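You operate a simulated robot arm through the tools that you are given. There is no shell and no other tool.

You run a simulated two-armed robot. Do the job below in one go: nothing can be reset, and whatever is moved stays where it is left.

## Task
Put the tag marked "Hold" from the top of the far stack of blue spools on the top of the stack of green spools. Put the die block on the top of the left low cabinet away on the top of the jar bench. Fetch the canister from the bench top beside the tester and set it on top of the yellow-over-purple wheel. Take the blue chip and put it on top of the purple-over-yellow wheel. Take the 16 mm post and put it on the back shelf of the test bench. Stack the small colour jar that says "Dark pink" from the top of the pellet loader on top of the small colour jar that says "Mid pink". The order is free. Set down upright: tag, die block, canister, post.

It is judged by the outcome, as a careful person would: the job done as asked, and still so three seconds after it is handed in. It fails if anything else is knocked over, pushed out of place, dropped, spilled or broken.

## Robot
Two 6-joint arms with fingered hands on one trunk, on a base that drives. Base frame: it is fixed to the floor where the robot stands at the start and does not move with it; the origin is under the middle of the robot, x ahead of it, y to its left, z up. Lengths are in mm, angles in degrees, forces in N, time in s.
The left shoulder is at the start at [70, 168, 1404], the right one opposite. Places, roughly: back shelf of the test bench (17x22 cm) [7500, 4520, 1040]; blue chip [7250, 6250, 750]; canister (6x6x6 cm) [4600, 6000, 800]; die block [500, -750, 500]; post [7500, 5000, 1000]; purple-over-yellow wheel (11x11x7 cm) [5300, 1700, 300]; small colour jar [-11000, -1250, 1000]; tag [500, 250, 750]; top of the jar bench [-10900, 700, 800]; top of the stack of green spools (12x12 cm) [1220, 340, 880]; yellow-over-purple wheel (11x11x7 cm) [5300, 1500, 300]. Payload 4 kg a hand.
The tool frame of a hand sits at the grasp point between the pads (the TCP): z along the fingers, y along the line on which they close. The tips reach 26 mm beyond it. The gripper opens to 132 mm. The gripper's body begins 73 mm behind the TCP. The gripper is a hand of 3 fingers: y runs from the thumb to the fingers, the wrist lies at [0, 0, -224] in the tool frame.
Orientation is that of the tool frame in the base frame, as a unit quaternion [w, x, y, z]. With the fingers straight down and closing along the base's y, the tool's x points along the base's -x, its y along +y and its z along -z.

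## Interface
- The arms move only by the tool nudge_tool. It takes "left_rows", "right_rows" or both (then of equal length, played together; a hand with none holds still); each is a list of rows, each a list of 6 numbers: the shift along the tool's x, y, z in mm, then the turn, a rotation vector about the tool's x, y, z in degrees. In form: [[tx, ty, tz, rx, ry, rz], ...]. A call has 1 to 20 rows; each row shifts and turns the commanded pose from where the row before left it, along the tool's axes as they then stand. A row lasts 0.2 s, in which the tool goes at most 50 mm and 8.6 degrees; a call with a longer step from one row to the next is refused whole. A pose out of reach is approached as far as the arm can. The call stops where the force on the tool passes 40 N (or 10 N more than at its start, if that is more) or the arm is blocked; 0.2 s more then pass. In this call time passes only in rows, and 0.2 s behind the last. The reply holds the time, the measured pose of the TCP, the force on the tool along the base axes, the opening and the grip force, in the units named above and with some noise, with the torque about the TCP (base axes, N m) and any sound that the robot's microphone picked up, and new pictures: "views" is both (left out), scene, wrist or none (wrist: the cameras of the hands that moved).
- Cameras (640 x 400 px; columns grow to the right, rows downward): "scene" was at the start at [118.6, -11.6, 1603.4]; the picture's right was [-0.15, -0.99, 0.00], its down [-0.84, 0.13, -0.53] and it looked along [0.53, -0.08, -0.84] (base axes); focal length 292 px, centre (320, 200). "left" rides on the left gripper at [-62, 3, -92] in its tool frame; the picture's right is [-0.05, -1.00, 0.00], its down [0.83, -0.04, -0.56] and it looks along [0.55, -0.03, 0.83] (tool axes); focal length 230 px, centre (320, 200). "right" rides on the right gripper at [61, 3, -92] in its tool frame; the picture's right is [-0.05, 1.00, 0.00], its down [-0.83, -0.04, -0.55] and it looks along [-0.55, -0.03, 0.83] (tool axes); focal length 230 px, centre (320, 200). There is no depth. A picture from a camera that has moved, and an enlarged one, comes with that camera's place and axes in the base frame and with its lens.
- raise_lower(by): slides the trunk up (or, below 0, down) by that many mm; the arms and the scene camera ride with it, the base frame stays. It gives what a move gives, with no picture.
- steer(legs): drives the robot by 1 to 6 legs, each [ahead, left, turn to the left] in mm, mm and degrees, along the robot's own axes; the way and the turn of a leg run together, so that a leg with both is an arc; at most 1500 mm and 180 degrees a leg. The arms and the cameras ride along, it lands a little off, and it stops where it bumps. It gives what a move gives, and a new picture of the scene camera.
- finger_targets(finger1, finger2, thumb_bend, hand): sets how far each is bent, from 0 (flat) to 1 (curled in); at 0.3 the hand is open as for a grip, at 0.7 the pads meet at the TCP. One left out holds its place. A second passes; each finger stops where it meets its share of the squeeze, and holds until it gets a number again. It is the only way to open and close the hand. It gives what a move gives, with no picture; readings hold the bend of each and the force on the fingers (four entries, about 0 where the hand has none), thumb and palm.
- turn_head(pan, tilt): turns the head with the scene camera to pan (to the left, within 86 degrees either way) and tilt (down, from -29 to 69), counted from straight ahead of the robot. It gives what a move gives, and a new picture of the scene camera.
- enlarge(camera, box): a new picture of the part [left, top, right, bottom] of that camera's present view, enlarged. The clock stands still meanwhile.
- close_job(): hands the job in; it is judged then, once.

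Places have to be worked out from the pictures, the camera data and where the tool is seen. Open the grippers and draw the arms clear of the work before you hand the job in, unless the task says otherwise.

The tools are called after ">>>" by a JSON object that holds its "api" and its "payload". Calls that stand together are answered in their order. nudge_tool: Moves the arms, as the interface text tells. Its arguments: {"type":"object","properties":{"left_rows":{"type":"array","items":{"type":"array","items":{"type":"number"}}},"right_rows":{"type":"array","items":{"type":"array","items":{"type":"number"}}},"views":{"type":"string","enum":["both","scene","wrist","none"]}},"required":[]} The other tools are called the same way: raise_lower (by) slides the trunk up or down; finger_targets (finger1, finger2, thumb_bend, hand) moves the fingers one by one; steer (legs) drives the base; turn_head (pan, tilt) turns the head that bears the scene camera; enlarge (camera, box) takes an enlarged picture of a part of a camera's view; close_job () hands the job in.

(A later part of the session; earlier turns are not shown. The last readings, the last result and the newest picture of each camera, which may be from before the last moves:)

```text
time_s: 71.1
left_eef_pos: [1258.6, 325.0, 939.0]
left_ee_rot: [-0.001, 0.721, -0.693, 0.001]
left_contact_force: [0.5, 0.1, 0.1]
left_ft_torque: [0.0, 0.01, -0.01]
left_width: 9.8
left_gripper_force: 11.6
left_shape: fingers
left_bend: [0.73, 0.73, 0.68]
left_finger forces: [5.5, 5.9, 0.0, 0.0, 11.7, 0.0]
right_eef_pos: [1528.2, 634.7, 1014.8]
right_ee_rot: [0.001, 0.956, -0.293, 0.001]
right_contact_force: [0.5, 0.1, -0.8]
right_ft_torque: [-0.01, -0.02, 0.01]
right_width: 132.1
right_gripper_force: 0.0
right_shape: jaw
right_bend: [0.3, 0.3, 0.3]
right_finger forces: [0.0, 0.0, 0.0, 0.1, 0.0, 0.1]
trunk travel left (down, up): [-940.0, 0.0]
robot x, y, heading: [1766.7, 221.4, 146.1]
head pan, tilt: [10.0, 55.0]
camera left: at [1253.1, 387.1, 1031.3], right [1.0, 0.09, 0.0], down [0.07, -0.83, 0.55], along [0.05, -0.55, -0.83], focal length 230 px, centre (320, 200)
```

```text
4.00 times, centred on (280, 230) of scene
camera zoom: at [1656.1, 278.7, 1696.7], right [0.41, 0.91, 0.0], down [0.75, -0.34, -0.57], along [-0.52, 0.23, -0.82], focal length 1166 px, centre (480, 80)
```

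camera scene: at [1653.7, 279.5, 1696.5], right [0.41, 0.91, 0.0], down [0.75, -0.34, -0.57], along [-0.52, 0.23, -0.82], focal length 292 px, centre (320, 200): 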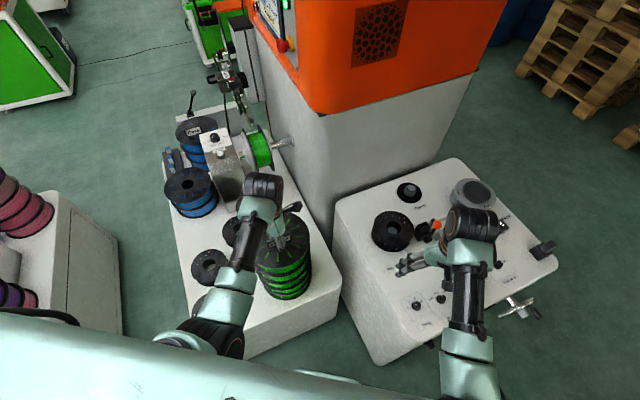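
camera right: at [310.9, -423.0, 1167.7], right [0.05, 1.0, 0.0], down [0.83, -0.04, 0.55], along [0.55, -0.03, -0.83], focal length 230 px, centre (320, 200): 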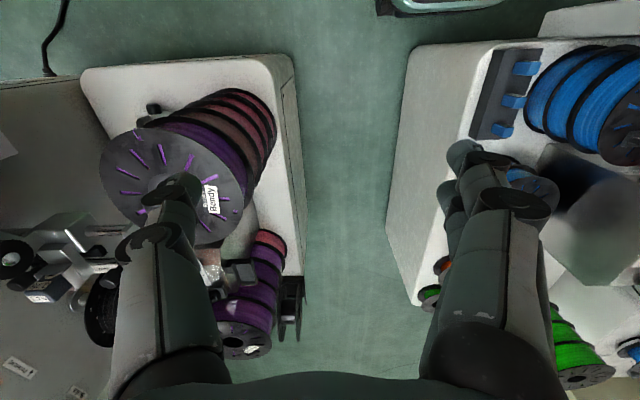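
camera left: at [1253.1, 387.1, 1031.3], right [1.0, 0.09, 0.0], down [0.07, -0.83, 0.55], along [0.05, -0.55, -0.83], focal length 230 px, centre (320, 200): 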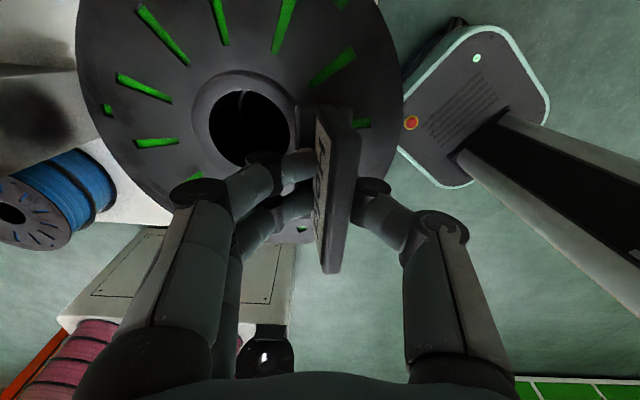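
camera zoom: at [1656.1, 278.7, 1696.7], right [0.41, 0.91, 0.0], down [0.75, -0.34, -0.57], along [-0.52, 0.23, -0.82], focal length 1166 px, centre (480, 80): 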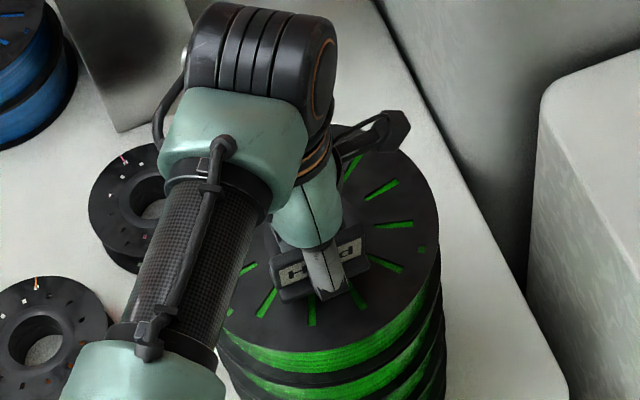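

About 10 mm remain to the top. I lower in 3 mm steps and read the force.

>>> {"api": "nudge_tool", "payload": {"left_rows": [[0, 0, 3, 0, 0, 0], [0, 0, 3, 0, 0, 0]], "views": "none"}}

>>> {"api": "nudge_tool", "payload": {"left_rows": [[0, 0, 2, 0, 0, 0]], "views": "none"}}

>>> {"api": "nudge_tool", "payload": {"left_rows": [[0, 0, 2, 0, 0, 0]], "views": "none"}}

```text
time_s: 71.7
left_eef_pos: [1259.4, 325.9, 932.7]
left_ee_rot: [-0.002, 0.721, -0.693, 0.001]
left_contact_force: [0.4, 0.4, 0.0]
left_ft_torque: [-0.02, -0.01, -0.01]
left_width: 9.5
left_gripper_force: 11.6
left_shape: fingers
left_bend: [0.73, 0.73, 0.68]
left_finger forces: [5.6, 5.8, 0.0, 0.0, 11.6, 0.0]
right_eef_pos: [1528.2, 636.2, 1014.7]
right_ee_rot: [0.0, 0.956, -0.293, 0.0]
right_contact_force: [0.4, 0.2, 0.2]
right_ft_torque: [-0.04, 0.03, -0.02]
right_width: 132.3
right_gripper_force: 0.1
right_shape: jaw
right_bend: [0.3, 0.3, 0.3]
right_finger forces: [0.0, 0.0, 0.1, 0.0, 0.0, 0.0]
trunk travel left (down, up): [-940.0, 0.0]
robot x, y, heading: [1765.6, 223.8, 145.6]
head pan, tilt: [10.0, 55.0]
```

```text
time_s: 72.1
left_eef_pos: [1259.2, 325.0, 931.6]
left_ee_rot: [-0.002, 0.72, -0.694, 0.0]
left_contact_force: [-0.4, 0.8, -2.0]
left_ft_torque: [-0.04, 0.04, 0.0]
left_width: 9.8
left_gripper_force: 11.4
left_shape: fingers
left_bend: [0.73, 0.73, 0.68]
left_finger forces: [5.6, 5.9, 0.0, 0.0, 11.7, 0.0]
right_eef_pos: [1527.7, 633.1, 1015.2]
right_ee_rot: [0.0, 0.956, -0.293, 0.001]
right_contact_force: [0.0, -0.4, 0.1]
right_ft_torque: [0.01, -0.01, -0.01]
right_width: 132.0
right_gripper_force: 0.0
right_shape: jaw
right_bend: [0.3, 0.3, 0.3]
right_finger forces: [0.0, 0.0, 0.1, 0.0, 0.0, 0.0]
trunk travel left (down, up): [-940.0, 0.0]
robot x, y, heading: [1760.5, 221.6, 145.9]
head pan, tilt: [10.0, 55.0]
```

```text
time_s: 72.5
left_eef_pos: [1259.5, 325.1, 929.2]
left_ee_rot: [-0.001, 0.721, -0.693, 0.001]
left_contact_force: [-0.1, -0.2, 0.3]
left_ft_torque: [-0.04, -0.03, -0.01]
left_width: 9.7
left_gripper_force: 11.4
left_shape: fingers
left_bend: [0.73, 0.73, 0.68]
left_finger forces: [5.6, 5.9, 0.1, 0.1, 11.7, 0.0]
right_eef_pos: [1527.8, 634.4, 1013.5]
right_ee_rot: [0.0, 0.956, -0.293, 0.0]
right_contact_force: [-0.4, -0.6, 0.7]
right_ft_torque: [-0.04, -0.01, -0.02]
right_width: 132.0
right_gripper_force: 0.1
right_shape: jaw
right_bend: [0.3, 0.3, 0.3]
right_finger forces: [0.0, 0.1, 0.1, 0.0, 0.0, 0.0]
trunk travel left (down, up): [-940.0, 0.0]
robot x, y, heading: [1763.4, 218.4, 145.9]
head pan, tilt: [10.0, 55.0]
```

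No clear contact yet, so I continue lowering in small steps.

>>> {"api": "nudge_tool", "payload": {"left_rows": [[0, 0, 2, 0, 0, 0]], "views": "none"}}

>>> {"api": "nudge_tool", "payload": {"left_rows": [[0, 0, 2, 0, 0, 0]], "views": "none"}}

>>> {"api": "nudge_tool", "payload": {"left_rows": [[0, 0, 2, 0, 0, 0]], "views": "wrist"}}

```text
time_s: 72.9
left_eef_pos: [1259.4, 324.7, 927.6]
left_ee_rot: [-0.002, 0.721, -0.692, 0.001]
left_contact_force: [0.1, 0.3, -0.8]
left_ft_torque: [0.02, 0.03, 0.0]
left_width: 9.9
left_gripper_force: 11.4
left_shape: fingers
left_bend: [0.73, 0.73, 0.68]
left_finger forces: [5.6, 5.9, 0.0, 0.0, 11.7, 0.0]
right_eef_pos: [1527.4, 633.9, 1015.1]
right_ee_rot: [0.001, 0.956, -0.294, 0.001]
right_contact_force: [-0.1, 0.0, -0.3]
right_ft_torque: [-0.02, 0.01, 0.02]
right_width: 132.0
right_gripper_force: 0.1
right_shape: jaw
right_bend: [0.3, 0.3, 0.3]
right_finger forces: [0.0, 0.0, 0.0, 0.1, 0.0, 0.0]
trunk travel left (down, up): [-940.0, 0.0]
robot x, y, heading: [1760.1, 221.3, 145.7]
head pan, tilt: [10.0, 55.0]
```

```text
time_s: 73.3
left_eef_pos: [1258.9, 324.8, 924.2]
left_ee_rot: [-0.002, 0.721, -0.693, 0.001]
left_contact_force: [0.6, -0.2, -0.6]
left_ft_torque: [0.02, -0.01, 0.02]
left_width: 9.5
left_gripper_force: 11.6
left_shape: fingers
left_bend: [0.73, 0.73, 0.68]
left_finger forces: [5.6, 5.9, 0.1, 0.1, 11.6, 0.0]
right_eef_pos: [1528.0, 633.9, 1015.6]
right_ee_rot: [0.001, 0.956, -0.294, 0.001]
right_contact_force: [0.0, -1.3, -0.3]
right_ft_torque: [0.02, 0.04, 0.04]
right_width: 132.0
right_gripper_force: 0.1
right_shape: jaw
right_bend: [0.3, 0.3, 0.3]
right_finger forces: [0.1, 0.0, 0.1, 0.0, 0.0, 0.1]
trunk travel left (down, up): [-940.0, 0.0]
robot x, y, heading: [1761.2, 223.8, 145.8]
head pan, tilt: [10.0, 55.0]
```

```text
time_s: 73.7
left_eef_pos: [1258.9, 325.2, 921.7]
left_ee_rot: [-0.003, 0.722, -0.692, 0.001]
left_contact_force: [-0.1, -0.6, -0.1]
left_ft_torque: [0.02, 0.0, -0.01]
left_width: 9.7
left_gripper_force: 11.4
left_shape: fingers
left_bend: [0.73, 0.73, 0.68]
left_finger forces: [5.6, 5.9, 0.1, 0.0, 11.6, 0.0]
right_eef_pos: [1527.8, 634.3, 1014.4]
right_ee_rot: [0.0, 0.956, -0.294, 0.001]
right_contact_force: [-0.8, 0.5, -0.9]
right_ft_torque: [-0.01, 0.02, 0.0]
right_width: 132.0
right_gripper_force: 0.0
right_shape: jaw
right_bend: [0.3, 0.3, 0.3]
right_finger forces: [0.0, 0.0, 0.0, 0.0, 0.0, 0.0]
trunk travel left (down, up): [-940.0, 0.0]
robot x, y, heading: [1765.7, 223.2, 145.5]
head pan, tilt: [10.0, 55.0]
camera left: at [1252.8, 386.6, 1015.5], right [1.0, 0.09, 0.0], down [0.07, -0.83, 0.55], along [0.05, -0.55, -0.83], focal length 230 px, centre (320, 200)
```

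left: 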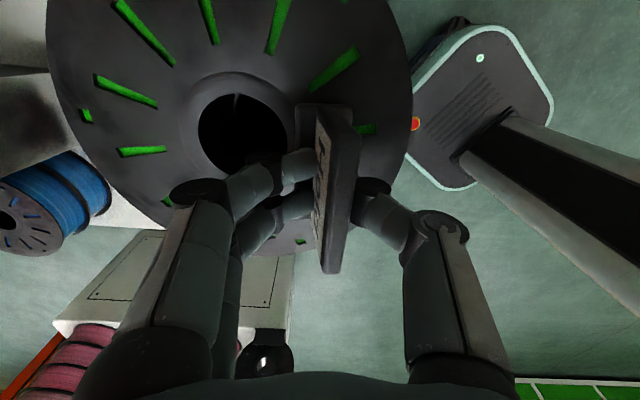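

Judging by the spool's size in the picture, the tag's foot reaches only about 30 mm below the TCP, so contact should come near TCP z 910–915. I continue in small steps.

>>> {"api": "nudge_tool", "payload": {"left_rows": [[0, 0, 3, 0, 0, 0]], "views": "none"}}

>>> {"api": "nudge_tool", "payload": {"left_rows": [[0, 0, 2, 0, 0, 0]], "views": "none"}}

>>> {"api": "nudge_tool", "payload": {"left_rows": [[0, 0, 2, 0, 0, 0]], "views": "none"}}

>>> {"api": "nudge_tool", "payload": {"left_rows": [[0, 0, 2, 0, 0, 0]], "views": "none"}}

```text
time_s: 74.1
left_eef_pos: [1258.7, 324.1, 919.3]
left_ee_rot: [-0.002, 0.721, -0.693, 0.001]
left_contact_force: [0.2, 0.1, -1.3]
left_ft_torque: [0.0, 0.03, -0.02]
left_width: 9.7
left_gripper_force: 11.6
left_shape: fingers
left_bend: [0.73, 0.73, 0.68]
left_finger forces: [5.5, 5.9, 0.1, 0.0, 11.7, 0.0]
right_eef_pos: [1526.6, 634.3, 1014.9]
right_ee_rot: [0.0, 0.956, -0.293, 0.001]
right_contact_force: [0.4, -0.8, 0.6]
right_ft_torque: [0.0, -0.01, 0.01]
right_width: 132.2
right_gripper_force: 0.0
right_shape: jaw
right_bend: [0.3, 0.3, 0.3]
right_finger forces: [0.0, 0.0, 0.1, 0.0, 0.1, 0.1]
trunk travel left (down, up): [-940.0, 0.0]
robot x, y, heading: [1764.0, 225.5, 145.9]
head pan, tilt: [10.0, 55.0]
```

```text
time_s: 74.5
left_eef_pos: [1259.1, 325.2, 918.3]
left_ee_rot: [-0.003, 0.721, -0.693, 0.0]
left_contact_force: [0.8, -0.8, 0.0]
left_ft_torque: [0.03, -0.07, 0.01]
left_width: 9.6
left_gripper_force: 11.8
left_shape: fingers
left_bend: [0.73, 0.73, 0.68]
left_finger forces: [6.1, 5.8, 0.0, 0.1, 12.6, 0.1]
right_eef_pos: [1528.8, 634.5, 1014.1]
right_ee_rot: [0.0, 0.956, -0.293, 0.002]
right_contact_force: [0.4, 0.1, 0.1]
right_ft_torque: [0.01, 0.04, -0.02]
right_width: 131.9
right_gripper_force: 0.0
right_shape: jaw
right_bend: [0.3, 0.3, 0.3]
right_finger forces: [0.0, 0.1, 0.0, 0.0, 0.0, 0.0]
trunk travel left (down, up): [-940.0, 0.0]
robot x, y, heading: [1764.0, 224.1, 146.1]
head pan, tilt: [10.0, 55.0]
```

```text
time_s: 74.9
left_eef_pos: [1259.8, 325.5, 917.9]
left_ee_rot: [-0.002, 0.72, -0.694, -0.001]
left_contact_force: [-0.6, -0.8, 10.0]
left_ft_torque: [0.04, -0.1, 0.04]
left_width: 9.6
left_gripper_force: 16.7
left_shape: fingers
left_bend: [0.73, 0.73, 0.69]
left_finger forces: [7.5, 8.0, 0.1, 0.0, 17.5, 0.0]
right_eef_pos: [1529.4, 635.4, 1015.5]
right_ee_rot: [0.001, 0.956, -0.293, 0.001]
right_contact_force: [0.5, -0.8, -0.2]
right_ft_torque: [-0.04, -0.01, 0.03]
right_width: 132.1
right_gripper_force: 0.0
right_shape: jaw
right_bend: [0.3, 0.3, 0.3]
right_finger forces: [0.1, 0.0, 0.1, 0.1, 0.0, 0.0]
trunk travel left (down, up): [-940.0, 0.0]
robot x, y, heading: [1764.5, 218.0, 145.9]
head pan, tilt: [10.0, 55.0]
```

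```text
time_s: 75.3
left_eef_pos: [1258.9, 324.0, 916.8]
left_ee_rot: [-0.002, 0.722, -0.692, -0.003]
left_contact_force: [-0.5, -1.6, 23.7]
left_ft_torque: [0.01, -0.31, -0.07]
left_width: 9.7
left_gripper_force: 23.7
left_shape: fingers
left_bend: [0.73, 0.73, 0.71]
left_finger forces: [10.2, 10.9, 0.0, 0.0, 26.0, 0.0]
right_eef_pos: [1530.3, 633.0, 1014.9]
right_ee_rot: [0.002, 0.956, -0.293, -0.001]
right_contact_force: [0.3, -0.6, 0.2]
right_ft_torque: [0.0, 0.01, -0.02]
right_width: 131.8
right_gripper_force: 0.1
right_shape: jaw
right_bend: [0.3, 0.3, 0.3]
right_finger forces: [0.0, 0.0, 0.0, 0.1, 0.0, 0.0]
trunk travel left (down, up): [-940.0, 0.0]
robot x, y, heading: [1761.8, 222.1, 146.1]
head pan, tilt: [10.0, 55.0]
```

Contact came at z≈918; the press is now 24 N, so I ease up 3 mm and then look at how it stands before letting go.

>>> {"api": "nudge_tool", "payload": {"left_rows": [[0, 0, -3, 0, 0, 0]], "views": "wrist"}}

>>> {"api": "enlarge", "payload": {"camera": "left", "box": [220, 80, 420, 290]}}

```text
time_s: 75.7
left_eef_pos: [1260.3, 325.5, 917.3]
left_ee_rot: [-0.002, 0.721, -0.693, -0.001]
left_contact_force: [-2.4, 0.4, 13.8]
left_ft_torque: [0.07, -0.14, 0.01]
left_width: 9.5
left_gripper_force: 18.6
left_shape: fingers
left_bend: [0.73, 0.73, 0.71]
left_finger forces: [9.4, 9.4, 0.0, 0.1, 18.2, 0.0]
right_eef_pos: [1529.2, 635.0, 1013.5]
right_ee_rot: [0.001, 0.956, -0.293, 0.0]
right_contact_force: [-0.2, -0.2, 0.2]
right_ft_torque: [-0.05, 0.02, -0.02]
right_width: 131.7
right_gripper_force: 0.1
right_shape: jaw
right_bend: [0.3, 0.3, 0.3]
right_finger forces: [0.0, 0.1, 0.1, 0.0, 0.0, 0.1]
trunk travel left (down, up): [-940.0, 0.0]
robot x, y, heading: [1762.9, 221.0, 145.9]
head pan, tilt: [10.0, 55.0]
camera left: at [1253.0, 386.7, 1009.6], right [1.0, 0.09, 0.0], down [0.07, -0.83, 0.55], along [0.05, -0.55, -0.83], focal length 230 px, centre (320, 200)
```

left: 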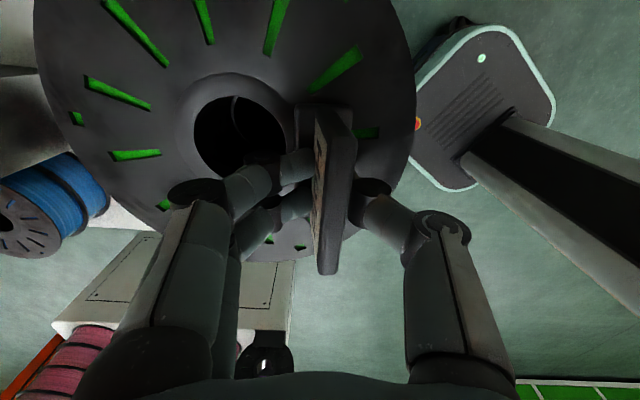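

```text
1.90 times, centred on (320, 185) of left
camera zoom: at [1253.0, 386.7, 1009.6], right [1.0, 0.09, 0.0], down [0.07, -0.83, 0.55], along [0.05, -0.55, -0.83], focal length 438 px, centre (320, 229)
```

zoom: 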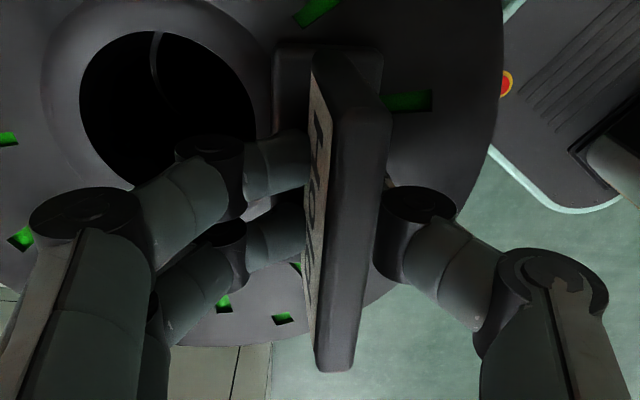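

The tag is standing on the flange and levelled itself by the contact. I ease up one more millimetre and open the fingers a little.

>>> {"api": "nudge_tool", "payload": {"left_rows": [[0, 0, -1.5, 0, 0, 0]], "views": "none"}}

>>> {"api": "finger_targets", "payload": {"hand": "left", "finger1": 0.62, "finger2": 0.62, "thumb_bend": 0.6}}

>>> {"api": "enlarge", "payload": {"camera": "left", "box": [170, 50, 470, 290]}}

```text
time_s: 76.1
left_eef_pos: [1259.8, 324.5, 917.7]
left_ee_rot: [-0.002, 0.72, -0.694, 0.001]
left_contact_force: [-0.4, 0.5, 6.1]
left_ft_torque: [0.05, -0.02, 0.04]
left_width: 9.7
left_gripper_force: 15.7
left_shape: fingers
left_bend: [0.73, 0.73, 0.71]
left_finger forces: [8.1, 6.8, 0.1, 0.0, 15.5, 0.1]
right_eef_pos: [1527.7, 634.7, 1013.8]
right_ee_rot: [0.001, 0.956, -0.294, 0.0]
right_contact_force: [-0.4, 0.1, 0.1]
right_ft_torque: [-0.01, -0.02, 0.02]
right_width: 132.0
right_gripper_force: 0.0
right_shape: jaw
right_bend: [0.3, 0.3, 0.3]
right_finger forces: [0.1, 0.0, 0.1, 0.0, 0.1, 0.0]
trunk travel left (down, up): [-940.0, 0.0]
robot x, y, heading: [1766.4, 224.6, 146.0]
head pan, tilt: [10.0, 55.0]
```

```text
time_s: 77.1
left_eef_pos: [1260.8, 324.2, 917.3]
left_ee_rot: [-0.001, 0.72, -0.694, 0.0]
left_contact_force: [2.5, 0.0, 11.7]
left_ft_torque: [0.01, 0.1, -0.04]
left_width: 25.6
left_gripper_force: 5.7
left_shape: fingers
left_bend: [0.67, 0.67, 0.6]
left_finger forces: [5.7, 6.0, 0.1, 0.0, 0.0, 0.0]
right_eef_pos: [1529.5, 633.7, 1015.4]
right_ee_rot: [0.001, 0.956, -0.294, 0.0]
right_contact_force: [0.2, 0.0, 0.0]
right_ft_torque: [0.0, 0.02, -0.07]
right_width: 131.8
right_gripper_force: 0.0
right_shape: jaw
right_bend: [0.3, 0.3, 0.3]
right_finger forces: [0.0, 0.1, 0.1, 0.1, 0.1, 0.1]
trunk travel left (down, up): [-940.0, 0.0]
robot x, y, heading: [1766.3, 223.0, 145.8]
head pan, tilt: [10.0, 55.0]
```

```text
1.67 times, centred on (320, 170) of left
camera zoom: at [1254.3, 386.6, 1011.4], right [1.0, 0.09, 0.0], down [0.07, -0.83, 0.55], along [0.05, -0.55, -0.83], focal length 384 px, centre (320, 250)
```

zoom: 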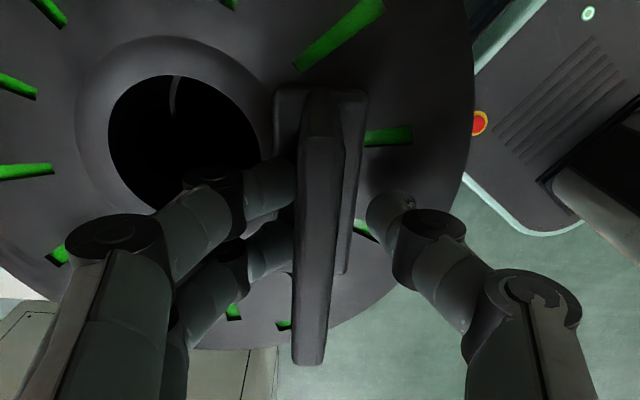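

The thumb is free, but the opening fingertips press on the flange (they swing downward), so I lift 3 mm and then open further.

>>> {"api": "nudge_tool", "payload": {"left_rows": [[0, 0, -3, 0, 0, 0]], "views": "none"}}

>>> {"api": "finger_targets", "payload": {"hand": "left", "finger1": 0.6, "finger2": 0.6, "thumb_bend": 0.55}}

>>> {"api": "enlarge", "payload": {"camera": "left", "box": [170, 50, 470, 290]}}

```text
time_s: 77.5
left_eef_pos: [1258.9, 323.9, 918.5]
left_ee_rot: [-0.002, 0.721, -0.693, 0.002]
left_contact_force: [-0.5, -0.6, 0.2]
left_ft_torque: [0.0, 0.01, 0.04]
left_width: 31.0
left_gripper_force: 0.1
left_shape: fingers
left_bend: [0.62, 0.62, 0.6]
left_finger forces: [0.0, 0.0, 0.1, 0.1, 0.0, 0.0]
right_eef_pos: [1528.0, 634.2, 1013.9]
right_ee_rot: [0.001, 0.956, -0.294, 0.002]
right_contact_force: [-0.1, 0.2, -0.2]
right_ft_torque: [0.01, -0.02, -0.02]
right_width: 132.1
right_gripper_force: 0.1
right_shape: jaw
right_bend: [0.3, 0.3, 0.3]
right_finger forces: [0.0, 0.0, 0.1, 0.1, 0.0, 0.1]
trunk travel left (down, up): [-940.0, 0.0]
robot x, y, heading: [1765.5, 223.1, 146.1]
head pan, tilt: [10.0, 55.0]
```

```text
time_s: 78.5
left_eef_pos: [1259.1, 324.7, 921.8]
left_ee_rot: [-0.002, 0.721, -0.693, 0.0]
left_contact_force: [-0.5, -0.2, -0.3]
left_ft_torque: [0.01, -0.02, -0.02]
left_width: 42.3
left_gripper_force: 0.1
left_shape: fingers
left_bend: [0.6, 0.6, 0.55]
left_finger forces: [0.0, 0.0, 0.2, 0.0, 0.0, 0.0]
right_eef_pos: [1527.8, 633.9, 1014.6]
right_ee_rot: [0.001, 0.956, -0.294, 0.001]
right_contact_force: [0.8, 0.5, 0.2]
right_ft_torque: [-0.03, -0.01, 0.0]
right_width: 132.2
right_gripper_force: 0.0
right_shape: jaw
right_bend: [0.3, 0.3, 0.3]
right_finger forces: [0.0, 0.0, 0.0, 0.0, 0.1, 0.1]
trunk travel left (down, up): [-940.0, 0.0]
robot x, y, heading: [1761.8, 222.3, 145.8]
head pan, tilt: [10.0, 55.0]
```

```text
1.67 times, centred on (320, 170) of left
camera zoom: at [1252.9, 386.9, 1013.8], right [1.0, 0.09, 0.0], down [0.07, -0.83, 0.55], along [0.05, -0.55, -0.83], focal length 384 px, centre (320, 250)
```

zoom: 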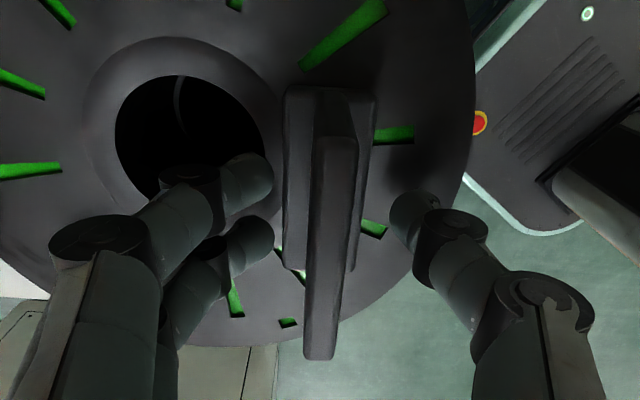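

The tag stands upright on the green stack, clear of all fingers. I raise the hand straight up and check.

>>> {"api": "nudge_tool", "payload": {"left_rows": [[0, 0, -20, 0, 0, 0], [0, 0, -25, 0, 0, 0], [0, 0, -25, 0, 0, 0]], "views": "both"}}

```text
time_s: 79.3
left_eef_pos: [1259.6, 324.3, 991.2]
left_ee_rot: [-0.003, 0.721, -0.693, 0.0]
left_contact_force: [-0.2, -0.5, 0.1]
left_ft_torque: [0.01, -0.02, -0.01]
left_width: 42.5
left_gripper_force: 0.1
left_shape: fingers
left_bend: [0.6, 0.6, 0.55]
left_finger forces: [0.1, 0.0, 0.1, 0.1, 0.1, 0.1]
right_eef_pos: [1527.1, 634.9, 1015.5]
right_ee_rot: [0.001, 0.956, -0.293, 0.001]
right_contact_force: [-0.5, -0.8, -0.2]
right_ft_torque: [-0.01, 0.0, -0.01]
right_width: 131.9
right_gripper_force: 0.0
right_shape: jaw
right_bend: [0.3, 0.3, 0.3]
right_finger forces: [0.0, 0.1, 0.0, 0.0, 0.0, 0.0]
trunk travel left (down, up): [-940.0, 0.0]
robot x, y, heading: [1761.3, 225.1, 145.9]
head pan, tilt: [10.0, 55.0]
camera scene: at [1656.0, 279.0, 1696.6], right [0.41, 0.91, 0.0], down [0.75, -0.34, -0.57], along [-0.52, 0.23, -0.82], focal length 292 px, centre (320, 200)
camera left: at [1252.8, 386.8, 1083.7], right [1.0, 0.09, 0.0], down [0.07, -0.83, 0.55], along [0.05, -0.55, -0.83], focal length 230 px, centre (320, 200)
```

scene: 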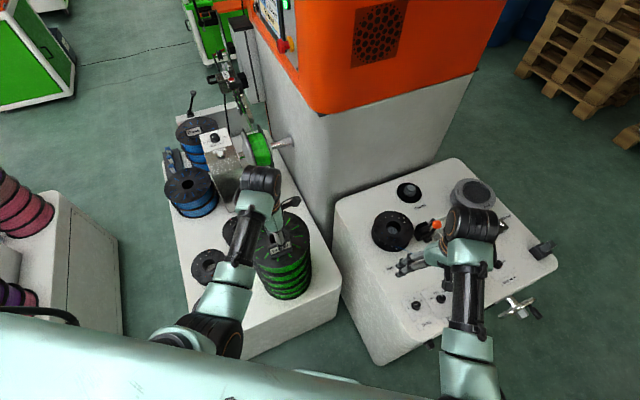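
left: 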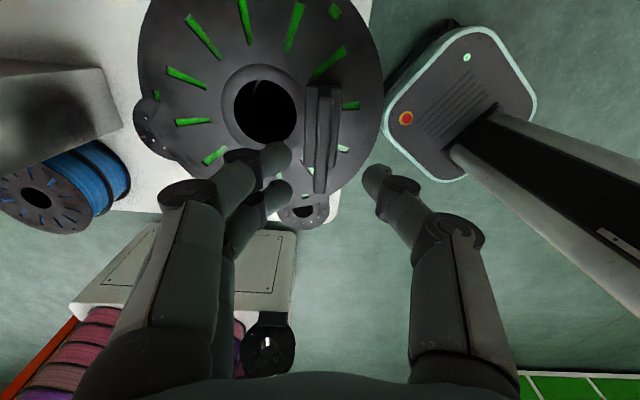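

The tag stands on the green stack. I back off, turn to heading 0 and drive out into the open floor to look around for the benches at large y.

>>> {"api": "steer", "payload": {"legs": [[-220, 0, 0], [0, 0, -146], [1400, 0, 0]]}}

>>> {"api": "turn_head", "payload": {"pan": 20, "tilt": 15}}

>>> {"api": "turn_head", "payload": {"pan": 70, "tilt": 15}}

```text
time_s: 93.4
left_eef_pos: [3801.9, 314.5, 991.2]
left_ee_rot: [0.001, 0.448, 0.894, -0.003]
left_contact_force: [-0.4, 0.1, -0.6]
left_ft_torque: [0.02, 0.0, -0.01]
left_width: 42.2
left_gripper_force: 0.1
left_shape: fingers
left_bend: [0.6, 0.6, 0.55]
left_finger forces: [0.1, 0.1, 0.0, 0.0, 0.0, 0.0]
right_eef_pos: [3754.9, -93.9, 1015.8]
right_ee_rot: [0.0, -0.003, 1.0, -0.001]
right_contact_force: [-0.2, 0.0, 0.5]
right_ft_torque: [0.02, 0.02, 0.03]
right_width: 132.0
right_gripper_force: 0.1
right_shape: jaw
right_bend: [0.3, 0.3, 0.3]
right_finger forces: [0.0, 0.0, 0.0, 0.1, 0.1, 0.1]
trunk travel left (down, up): [-940.0, 0.0]
robot x, y, heading: [3327.6, 112.7, 0.4]
head pan, tilt: [10.0, 55.0]
camera scene: at [3448.1, 126.1, 1696.7], right [0.18, -0.98, 0.0], down [-0.81, -0.15, -0.57], along [0.56, 0.1, -0.82], focal length 292 px, centre (320, 200)
```

scene: 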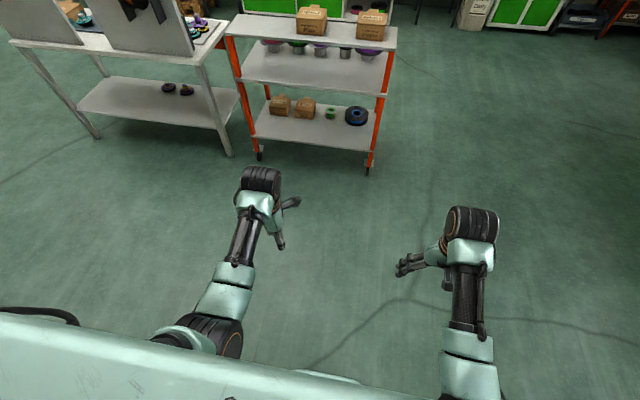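

```text
time_s: 94.5
left_eef_pos: [3802.0, 315.4, 990.7]
left_ee_rot: [0.0, 0.448, 0.894, -0.002]
left_contact_force: [-0.5, -0.4, -0.5]
left_ft_torque: [0.01, 0.0, -0.01]
left_width: 42.3
left_gripper_force: 0.2
left_shape: fingers
left_bend: [0.6, 0.6, 0.55]
left_finger forces: [0.0, 0.0, 0.0, 0.0, 0.0, 0.1]
right_eef_pos: [3755.1, -93.4, 1015.1]
right_ee_rot: [-0.001, -0.003, 1.0, 0.0]
right_contact_force: [0.4, 0.0, -0.2]
right_ft_torque: [0.03, 0.01, -0.01]
right_width: 132.2
right_gripper_force: 0.1
right_shape: jaw
right_bend: [0.3, 0.3, 0.3]
right_finger forces: [0.1, 0.0, 0.0, 0.0, 0.0, 0.1]
trunk travel left (down, up): [-940.0, 0.0]
robot x, y, heading: [3326.4, 114.5, 0.4]
head pan, tilt: [20.0, 15.0]
camera scene: at [3465.4, 145.6, 1756.8], right [0.35, -0.94, 0.0], down [-0.24, -0.09, -0.97], along [0.91, 0.34, -0.26], focal length 292 px, centre (320, 200)
```

scene: 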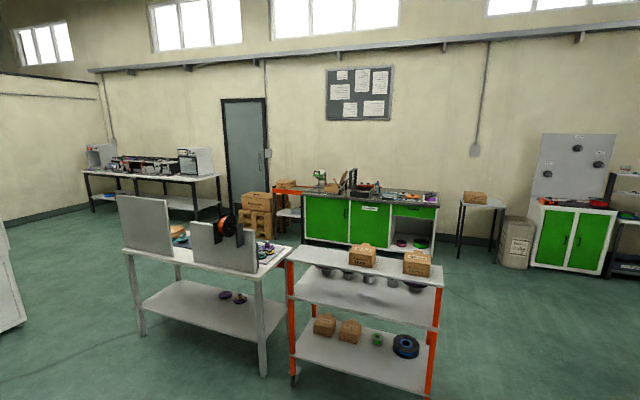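

```text
time_s: 95.7
left_eef_pos: [3803.1, 314.8, 990.5]
left_ee_rot: [0.0, 0.448, 0.894, -0.001]
left_contact_force: [0.6, -0.8, 0.0]
left_ft_torque: [-0.03, -0.02, 0.0]
left_width: 42.5
left_gripper_force: 0.0
left_shape: fingers
left_bend: [0.6, 0.6, 0.55]
left_finger forces: [0.1, 0.1, 0.0, 0.1, 0.1, 0.0]
right_eef_pos: [3756.2, -93.4, 1015.5]
right_ee_rot: [0.0, -0.003, 1.0, -0.001]
right_contact_force: [0.0, 0.0, 0.0]
right_ft_torque: [0.01, -0.02, 0.0]
right_width: 132.1
right_gripper_force: 0.1
right_shape: jaw
right_bend: [0.3, 0.3, 0.3]
right_finger forces: [0.0, 0.1, 0.0, 0.1, 0.0, 0.1]
trunk travel left (down, up): [-940.0, 0.0]
robot x, y, heading: [3327.9, 116.8, 0.5]
head pan, tilt: [70.0, 15.0]
camera scene: at [3409.4, 201.1, 1756.9], right [0.94, -0.34, 0.0], down [-0.09, -0.24, -0.97], along [0.33, 0.91, -0.26], focal length 292 px, centre (320, 200)
```

scene: 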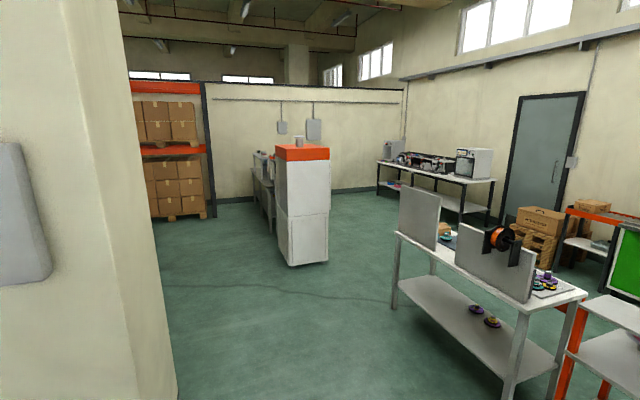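

I can see the grey table with the two wheels on its lower shelf and the test bench at the far wall. I enlarge some parts.

>>> {"api": "enlarge", "payload": {"camera": "scene", "box": [380, 180, 640, 400]}}

>>> {"api": "enlarge", "payload": {"camera": "scene", "box": [220, 120, 420, 280]}}

>>> {"api": "enlarge", "payload": {"camera": "scene", "box": [360, 120, 520, 220]}}

```text
1.82 times, centred on (510, 290) of scene
camera zoom: at [3409.4, 201.1, 1756.9], right [0.94, -0.34, 0.0], down [-0.09, -0.24, -0.97], along [0.33, 0.91, -0.26], focal length 530 px, centre (-26, 36)
```

zoom: 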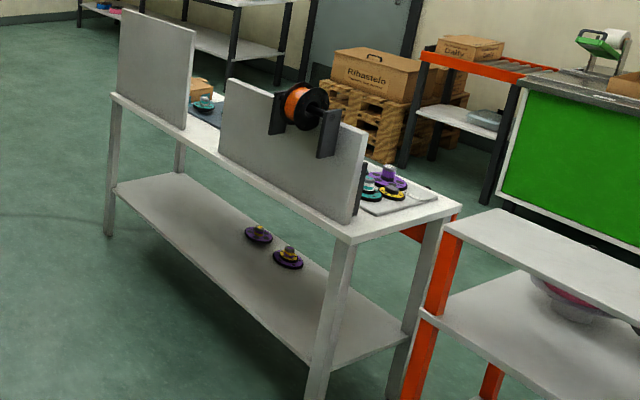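

```text
2.50 times, centred on (320, 200) of scene
camera zoom: at [3409.4, 201.1, 1756.9], right [0.94, -0.34, 0.0], down [-0.09, -0.24, -0.97], along [0.33, 0.91, -0.26], focal length 729 px, centre (320, 200)
```

zoom: 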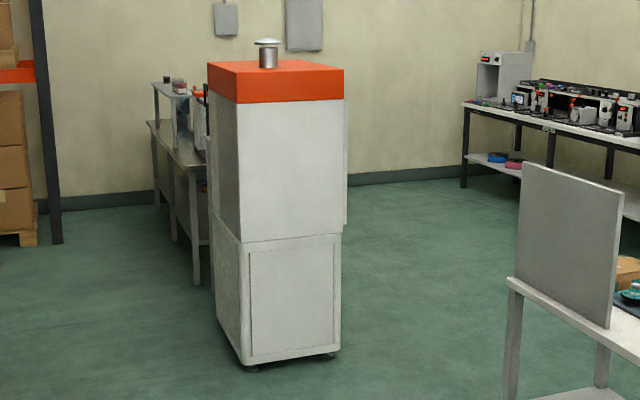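

```text
4.00 times, centred on (440, 170) of scene
camera zoom: at [3409.4, 201.1, 1756.9], right [0.94, -0.34, 0.0], down [-0.09, -0.24, -0.97], along [0.33, 0.91, -0.26], focal length 1166 px, centre (-160, 320)
```

zoom: 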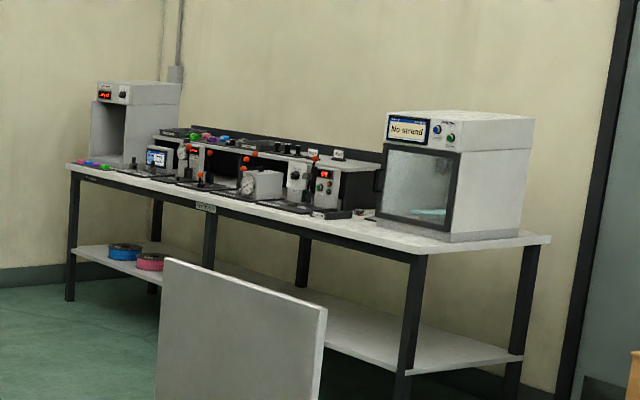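

The way to the test bench leads between the grey table and the orange machine. I drive there in legs, staying facing +x.

>>> {"api": "steer", "payload": {"legs": [[560, 0, -0.4], [0, 1400, 0], [0, 1350, 0]]}}

>>> {"api": "turn_head", "payload": {"pan": 0, "tilt": 20}}

>>> {"api": "turn_head", "payload": {"pan": 50, "tilt": 20}}

```text
time_s: 111.8
left_eef_pos: [4367.3, 3058.2, 990.6]
left_ee_rot: [0.0, 0.453, 0.891, -0.002]
left_contact_force: [0.2, 0.2, -0.3]
left_ft_torque: [0.01, -0.01, 0.02]
left_width: 42.3
left_gripper_force: 0.1
left_shape: fingers
left_bend: [0.6, 0.6, 0.55]
left_finger forces: [0.0, 0.1, 0.0, 0.0, 0.1, 0.0]
right_eef_pos: [4316.2, 2650.8, 1014.7]
right_ee_rot: [-0.001, 0.001, 1.0, 0.001]
right_contact_force: [0.4, -0.2, 0.6]
right_ft_torque: [0.01, 0.01, -0.03]
right_width: 131.8
right_gripper_force: 0.0
right_shape: jaw
right_bend: [0.3, 0.3, 0.3]
right_finger forces: [0.1, 0.0, 0.0, 0.1, 0.1, 0.0]
trunk travel left (down, up): [-940.0, 0.0]
robot x, y, heading: [3894.0, 2859.6, -0.3]
head pan, tilt: [70.0, 15.0]
camera scene: at [3973.9, 2947.2, 1756.9], right [0.94, -0.35, 0.0], down [-0.09, -0.24, -0.97], along [0.34, 0.91, -0.26], focal length 292 px, centre (320, 200)
```

scene: 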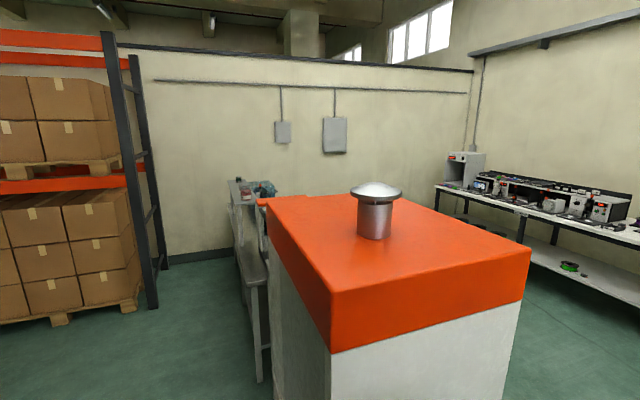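

```text
time_s: 113.2
left_eef_pos: [4368.0, 3056.8, 990.4]
left_ee_rot: [0.001, 0.453, 0.891, -0.002]
left_contact_force: [-0.3, 0.7, -0.4]
left_ft_torque: [-0.01, 0.01, 0.01]
left_width: 42.5
left_gripper_force: 0.1
left_shape: fingers
left_bend: [0.6, 0.6, 0.55]
left_finger forces: [0.1, 0.0, 0.0, 0.0, 0.0, 0.1]
right_eef_pos: [4317.2, 2650.8, 1014.7]
right_ee_rot: [-0.001, 0.002, 1.0, 0.0]
right_contact_force: [0.2, 0.2, -0.4]
right_ft_torque: [0.0, -0.01, -0.01]
right_width: 131.7
right_gripper_force: 0.0
right_shape: jaw
right_bend: [0.3, 0.3, 0.3]
right_finger forces: [0.0, 0.0, 0.0, 0.0, 0.0, 0.0]
trunk travel left (down, up): [-940.0, 0.0]
robot x, y, heading: [3892.5, 2861.8, -0.3]
head pan, tilt: [0.0, 20.0]
camera scene: at [4034.6, 2860.2, 1748.7], right [0.0, -1.0, 0.0], down [-0.34, 0.0, -0.94], along [0.94, 0.0, -0.34], focal length 292 px, centre (320, 200)
```

scene: 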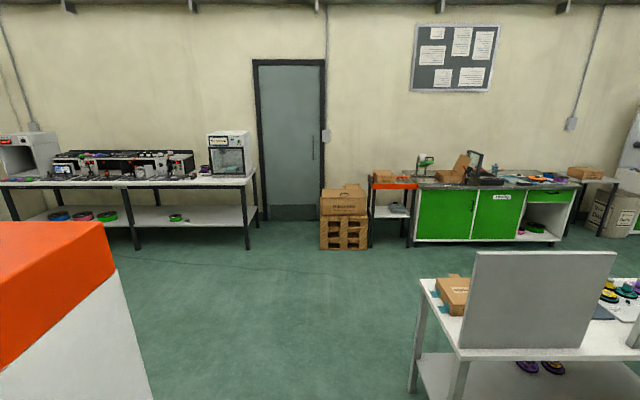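

```text
time_s: 114.4
left_eef_pos: [4367.4, 3057.7, 990.9]
left_ee_rot: [0.0, 0.453, 0.891, -0.003]
left_contact_force: [0.8, 0.1, 0.0]
left_ft_torque: [0.04, 0.0, 0.0]
left_width: 42.4
left_gripper_force: 0.1
left_shape: fingers
left_bend: [0.6, 0.6, 0.55]
left_finger forces: [0.0, 0.0, 0.0, 0.0, 0.0, 0.0]
right_eef_pos: [4316.9, 2650.8, 1014.4]
right_ee_rot: [-0.002, 0.001, 1.0, 0.0]
right_contact_force: [-0.6, 0.6, 0.9]
right_ft_torque: [-0.01, -0.02, -0.02]
right_width: 132.0
right_gripper_force: 0.1
right_shape: jaw
right_bend: [0.3, 0.3, 0.3]
right_finger forces: [0.1, 0.0, 0.0, 0.1, 0.0, 0.0]
trunk travel left (down, up): [-940.0, 0.0]
robot x, y, heading: [3890.3, 2864.1, -0.3]
head pan, tilt: [50.0, 20.0]
camera scene: at [4001.8, 2931.4, 1748.7], right [0.76, -0.65, 0.0], down [-0.22, -0.26, -0.94], along [0.61, 0.72, -0.34], focal length 292 px, centre (320, 200)
```

scene: 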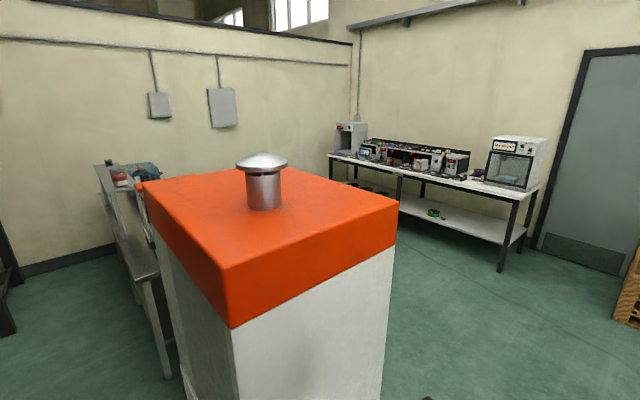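

The passage at y≈2850 is clear on both sides. I drive through it and then strafe to face the test bench.

>>> {"api": "steer", "payload": {"legs": [[1450, 0, 0.3], [950, 0, 0], [0, 1050, 0], [0, 1050, 0]]}}

>>> {"api": "turn_head", "payload": {"pan": 0, "tilt": 35}}

```text
time_s: 136.2
left_eef_pos: [6778.6, 5154.8, 991.8]
left_ee_rot: [0.0, 0.45, 0.893, -0.001]
left_contact_force: [0.9, 0.0, 0.1]
left_ft_torque: [0.0, -0.02, -0.01]
left_width: 42.7
left_gripper_force: 0.1
left_shape: fingers
left_bend: [0.6, 0.6, 0.55]
left_finger forces: [0.0, 0.0, 0.1, 0.0, 0.0, 0.0]
right_eef_pos: [6728.6, 4746.3, 1014.8]
right_ee_rot: [-0.001, 0.0, 1.0, 0.001]
right_contact_force: [1.0, 0.0, -0.5]
right_ft_torque: [0.0, -0.02, -0.02]
right_width: 132.0
right_gripper_force: 0.1
right_shape: jaw
right_bend: [0.3, 0.3, 0.3]
right_finger forces: [0.0, 0.0, 0.0, 0.0, 0.0, 0.1]
trunk travel left (down, up): [-940.0, 0.0]
robot x, y, heading: [6299.5, 4959.5, 0.0]
head pan, tilt: [50.0, 20.0]
camera scene: at [6413.1, 5025.3, 1748.8], right [0.77, -0.64, 0.0], down [-0.22, -0.26, -0.94], along [0.6, 0.72, -0.34], focal length 292 px, centre (320, 200)
```

scene: 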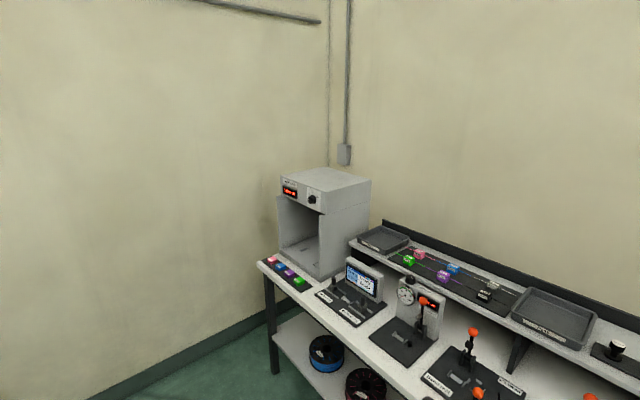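

```text
time_s: 137.4
left_eef_pos: [6778.0, 5153.3, 990.8]
left_ee_rot: [0.0, 0.451, 0.893, -0.002]
left_contact_force: [-0.3, -0.3, 0.1]
left_ft_torque: [0.0, 0.01, 0.02]
left_width: 42.6
left_gripper_force: 0.0
left_shape: fingers
left_bend: [0.6, 0.6, 0.55]
left_finger forces: [0.0, 0.0, 0.1, 0.1, 0.0, 0.0]
right_eef_pos: [6729.3, 4746.8, 1013.3]
right_ee_rot: [-0.001, 0.0, 1.0, 0.001]
right_contact_force: [0.6, 0.4, -0.1]
right_ft_torque: [-0.03, 0.0, -0.01]
right_width: 131.8
right_gripper_force: 0.1
right_shape: jaw
right_bend: [0.3, 0.3, 0.3]
right_finger forces: [0.1, 0.1, 0.1, 0.1, 0.1, 0.0]
trunk travel left (down, up): [-940.0, 0.0]
robot x, y, heading: [6304.3, 4954.0, -0.1]
head pan, tilt: [0.0, 35.0]
camera scene: at [6441.3, 4954.8, 1724.9], right [0.0, -1.0, 0.0], down [-0.57, 0.0, -0.82], along [0.82, 0.0, -0.57], focal length 292 px, centre (320, 200)
```

scene: 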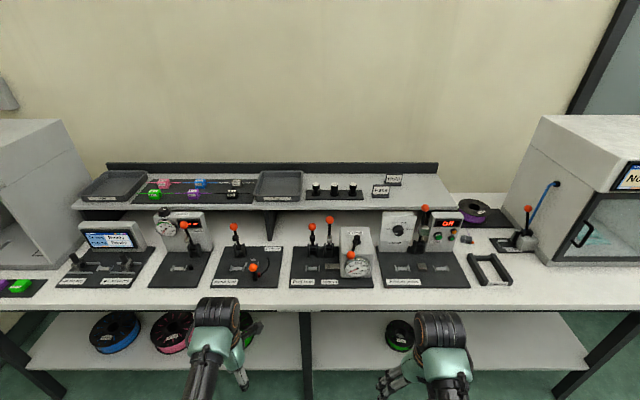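

The posts stand in a row on the back shelf and the colour chips lie at the left end of the bench. I enlarge these.

>>> {"api": "enlarge", "payload": {"camera": "scene", "box": [290, 155, 460, 235]}}

>>> {"api": "enlarge", "payload": {"camera": "scene", "box": [300, 170, 370, 214]}}

>>> {"api": "turn_head", "payload": {"pan": 50, "tilt": 30}}

>>> {"api": "enlarge", "payload": {"camera": "scene", "box": [230, 180, 350, 280]}}

```text
3.76 times, centred on (375, 195) of scene
camera zoom: at [6441.3, 4954.8, 1724.9], right [0.0, -1.0, 0.0], down [-0.57, 0.0, -0.82], along [0.82, 0.0, -0.57], focal length 1098 px, centre (113, 219)
```

zoom: 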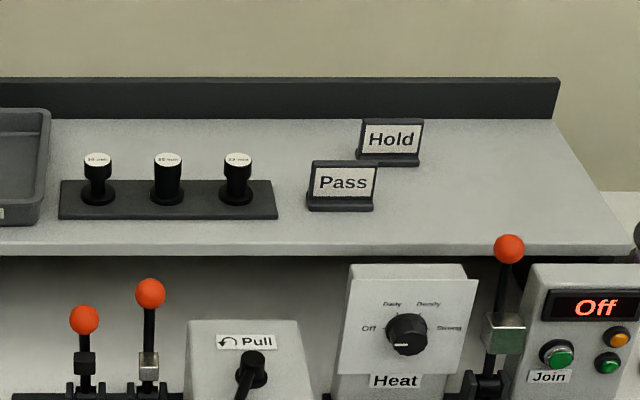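

```text
9.09 times, centred on (335, 192) of scene
camera zoom: at [6441.3, 4954.8, 1724.9], right [0.0, -1.0, 0.0], down [-0.57, 0.0, -0.82], along [0.82, 0.0, -0.57], focal length 2651 px, centre (184, 273)
```

zoom: 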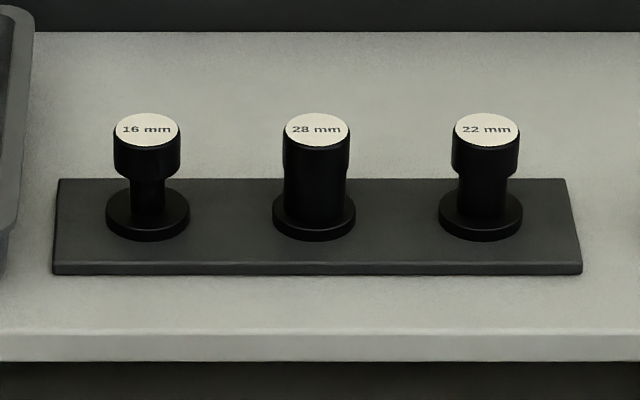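

```text
time_s: 138.6
left_eef_pos: [6777.9, 5154.1, 991.3]
left_ee_rot: [0.0, 0.451, 0.893, -0.002]
left_contact_force: [0.1, 0.7, -0.6]
left_ft_torque: [-0.01, -0.02, -0.01]
left_width: 42.1
left_gripper_force: 0.2
left_shape: fingers
left_bend: [0.6, 0.6, 0.55]
left_finger forces: [0.0, 0.0, 0.0, 0.0, 0.0, 0.0]
right_eef_pos: [6728.8, 4747.5, 1014.7]
right_ee_rot: [-0.001, -0.002, 1.0, 0.0]
right_contact_force: [-0.7, -0.5, -0.4]
right_ft_torque: [-0.02, 0.01, -0.01]
right_width: 131.9
right_gripper_force: 0.1
right_shape: jaw
right_bend: [0.3, 0.3, 0.3]
right_finger forces: [0.0, 0.0, 0.0, 0.1, 0.0, 0.0]
trunk travel left (down, up): [-940.0, 0.0]
robot x, y, heading: [6308.2, 4956.2, -0.1]
head pan, tilt: [50.0, 30.0]
camera scene: at [6411.5, 5024.2, 1732.7], right [0.77, -0.64, 0.0], down [-0.32, -0.38, -0.87], along [0.56, 0.66, -0.5], focal length 292 px, centre (320, 200)
```

scene: 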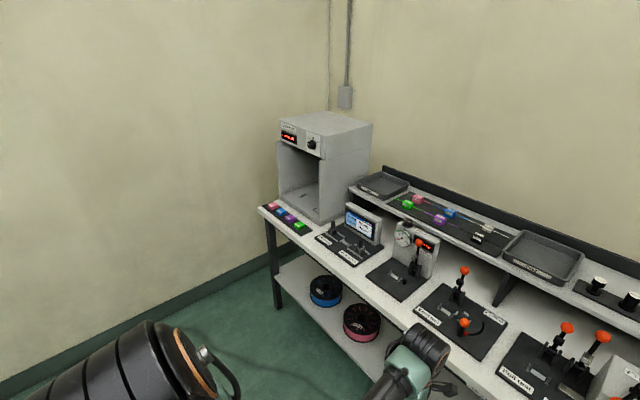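

```text
4.00 times, centred on (290, 230) of scene
camera zoom: at [6411.5, 5024.2, 1732.7], right [0.77, -0.64, 0.0], down [-0.32, -0.38, -0.87], along [0.56, 0.66, -0.5], focal length 1166 px, centre (440, 80)
```

zoom: 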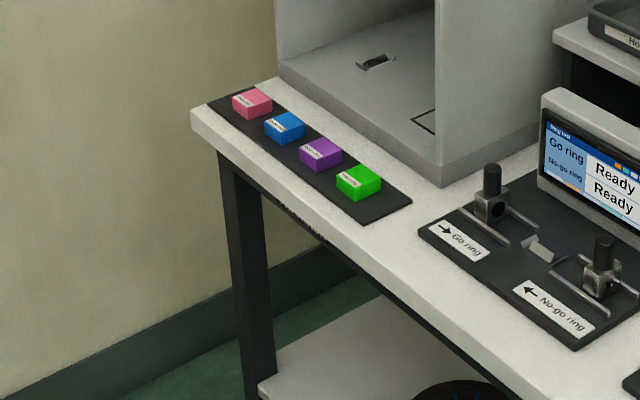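

The 16 mm post is the left one of the row, near [7461, 4971], and the free end of the shelf is near y 4500. I raise and extend both hands here in free space before driving up to the bench.

>>> {"api": "nudge_tool", "payload": {"left_rows": [[-5, 12.5, -32, 0, 0, 0], [-5, 12.5, -32, 0, 0, 0], [-5, 12.5, -32, 0, 0, 0], [-5, 12.5, -32, 0, 0, 0], [-5, 12.5, -32, 0, 0, 0]], "right_rows": [[-26.6, 1.6, -27, 0, 0, 0], [-26.6, 1.6, -27, 0, 0, 0], [-26.6, 1.6, -27, 0, 0, 0], [-26.6, 1.6, -27, 0, 0, 0], [-26.6, 1.6, -27, 0, 0, 0]], "views": "scene"}}

```text
time_s: 139.8
left_eef_pos: [6866.5, 5169.4, 1119.7]
left_ee_rot: [0.0, 0.451, 0.893, -0.003]
left_contact_force: [0.0, 0.2, 0.4]
left_ft_torque: [0.0, 0.03, 0.0]
left_width: 42.3
left_gripper_force: 0.0
left_shape: fingers
left_bend: [0.6, 0.6, 0.55]
left_finger forces: [0.0, 0.0, 0.1, 0.1, 0.1, 0.0]
left hand out of reach, approached as far as the arm can: row 4, 5
right_eef_pos: [6875.8, 4756.0, 1128.9]
right_ee_rot: [-0.001, 0.0, 1.0, 0.0]
right_contact_force: [-0.1, 1.3, 0.4]
right_ft_torque: [-0.06, 0.01, -0.02]
right_width: 132.0
right_gripper_force: 0.1
right_shape: jaw
right_bend: [0.3, 0.3, 0.3]
right_finger forces: [0.1, 0.0, 0.1, 0.0, 0.1, 0.1]
right hand out of reach, approached as far as the arm can: row 3, 4, 5
trunk travel left (down, up): [-940.0, 0.0]
robot x, y, heading: [6303.8, 4955.9, 0.1]
head pan, tilt: [50.0, 30.0]
camera scene: at [6415.2, 5024.8, 1732.3], right [0.77, -0.64, 0.0], down [-0.32, -0.38, -0.87], along [0.56, 0.66, -0.5], focal length 292 px, centre (320, 200)
```

scene: 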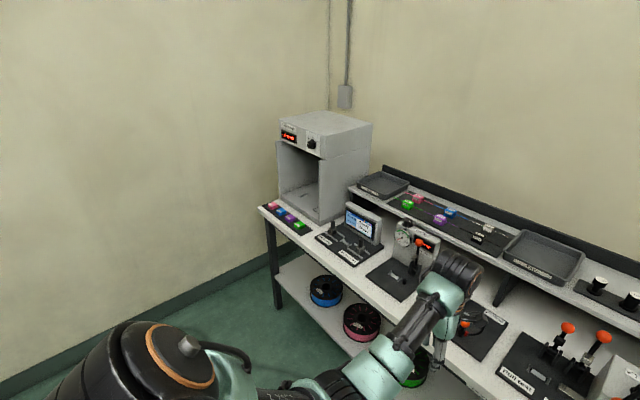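

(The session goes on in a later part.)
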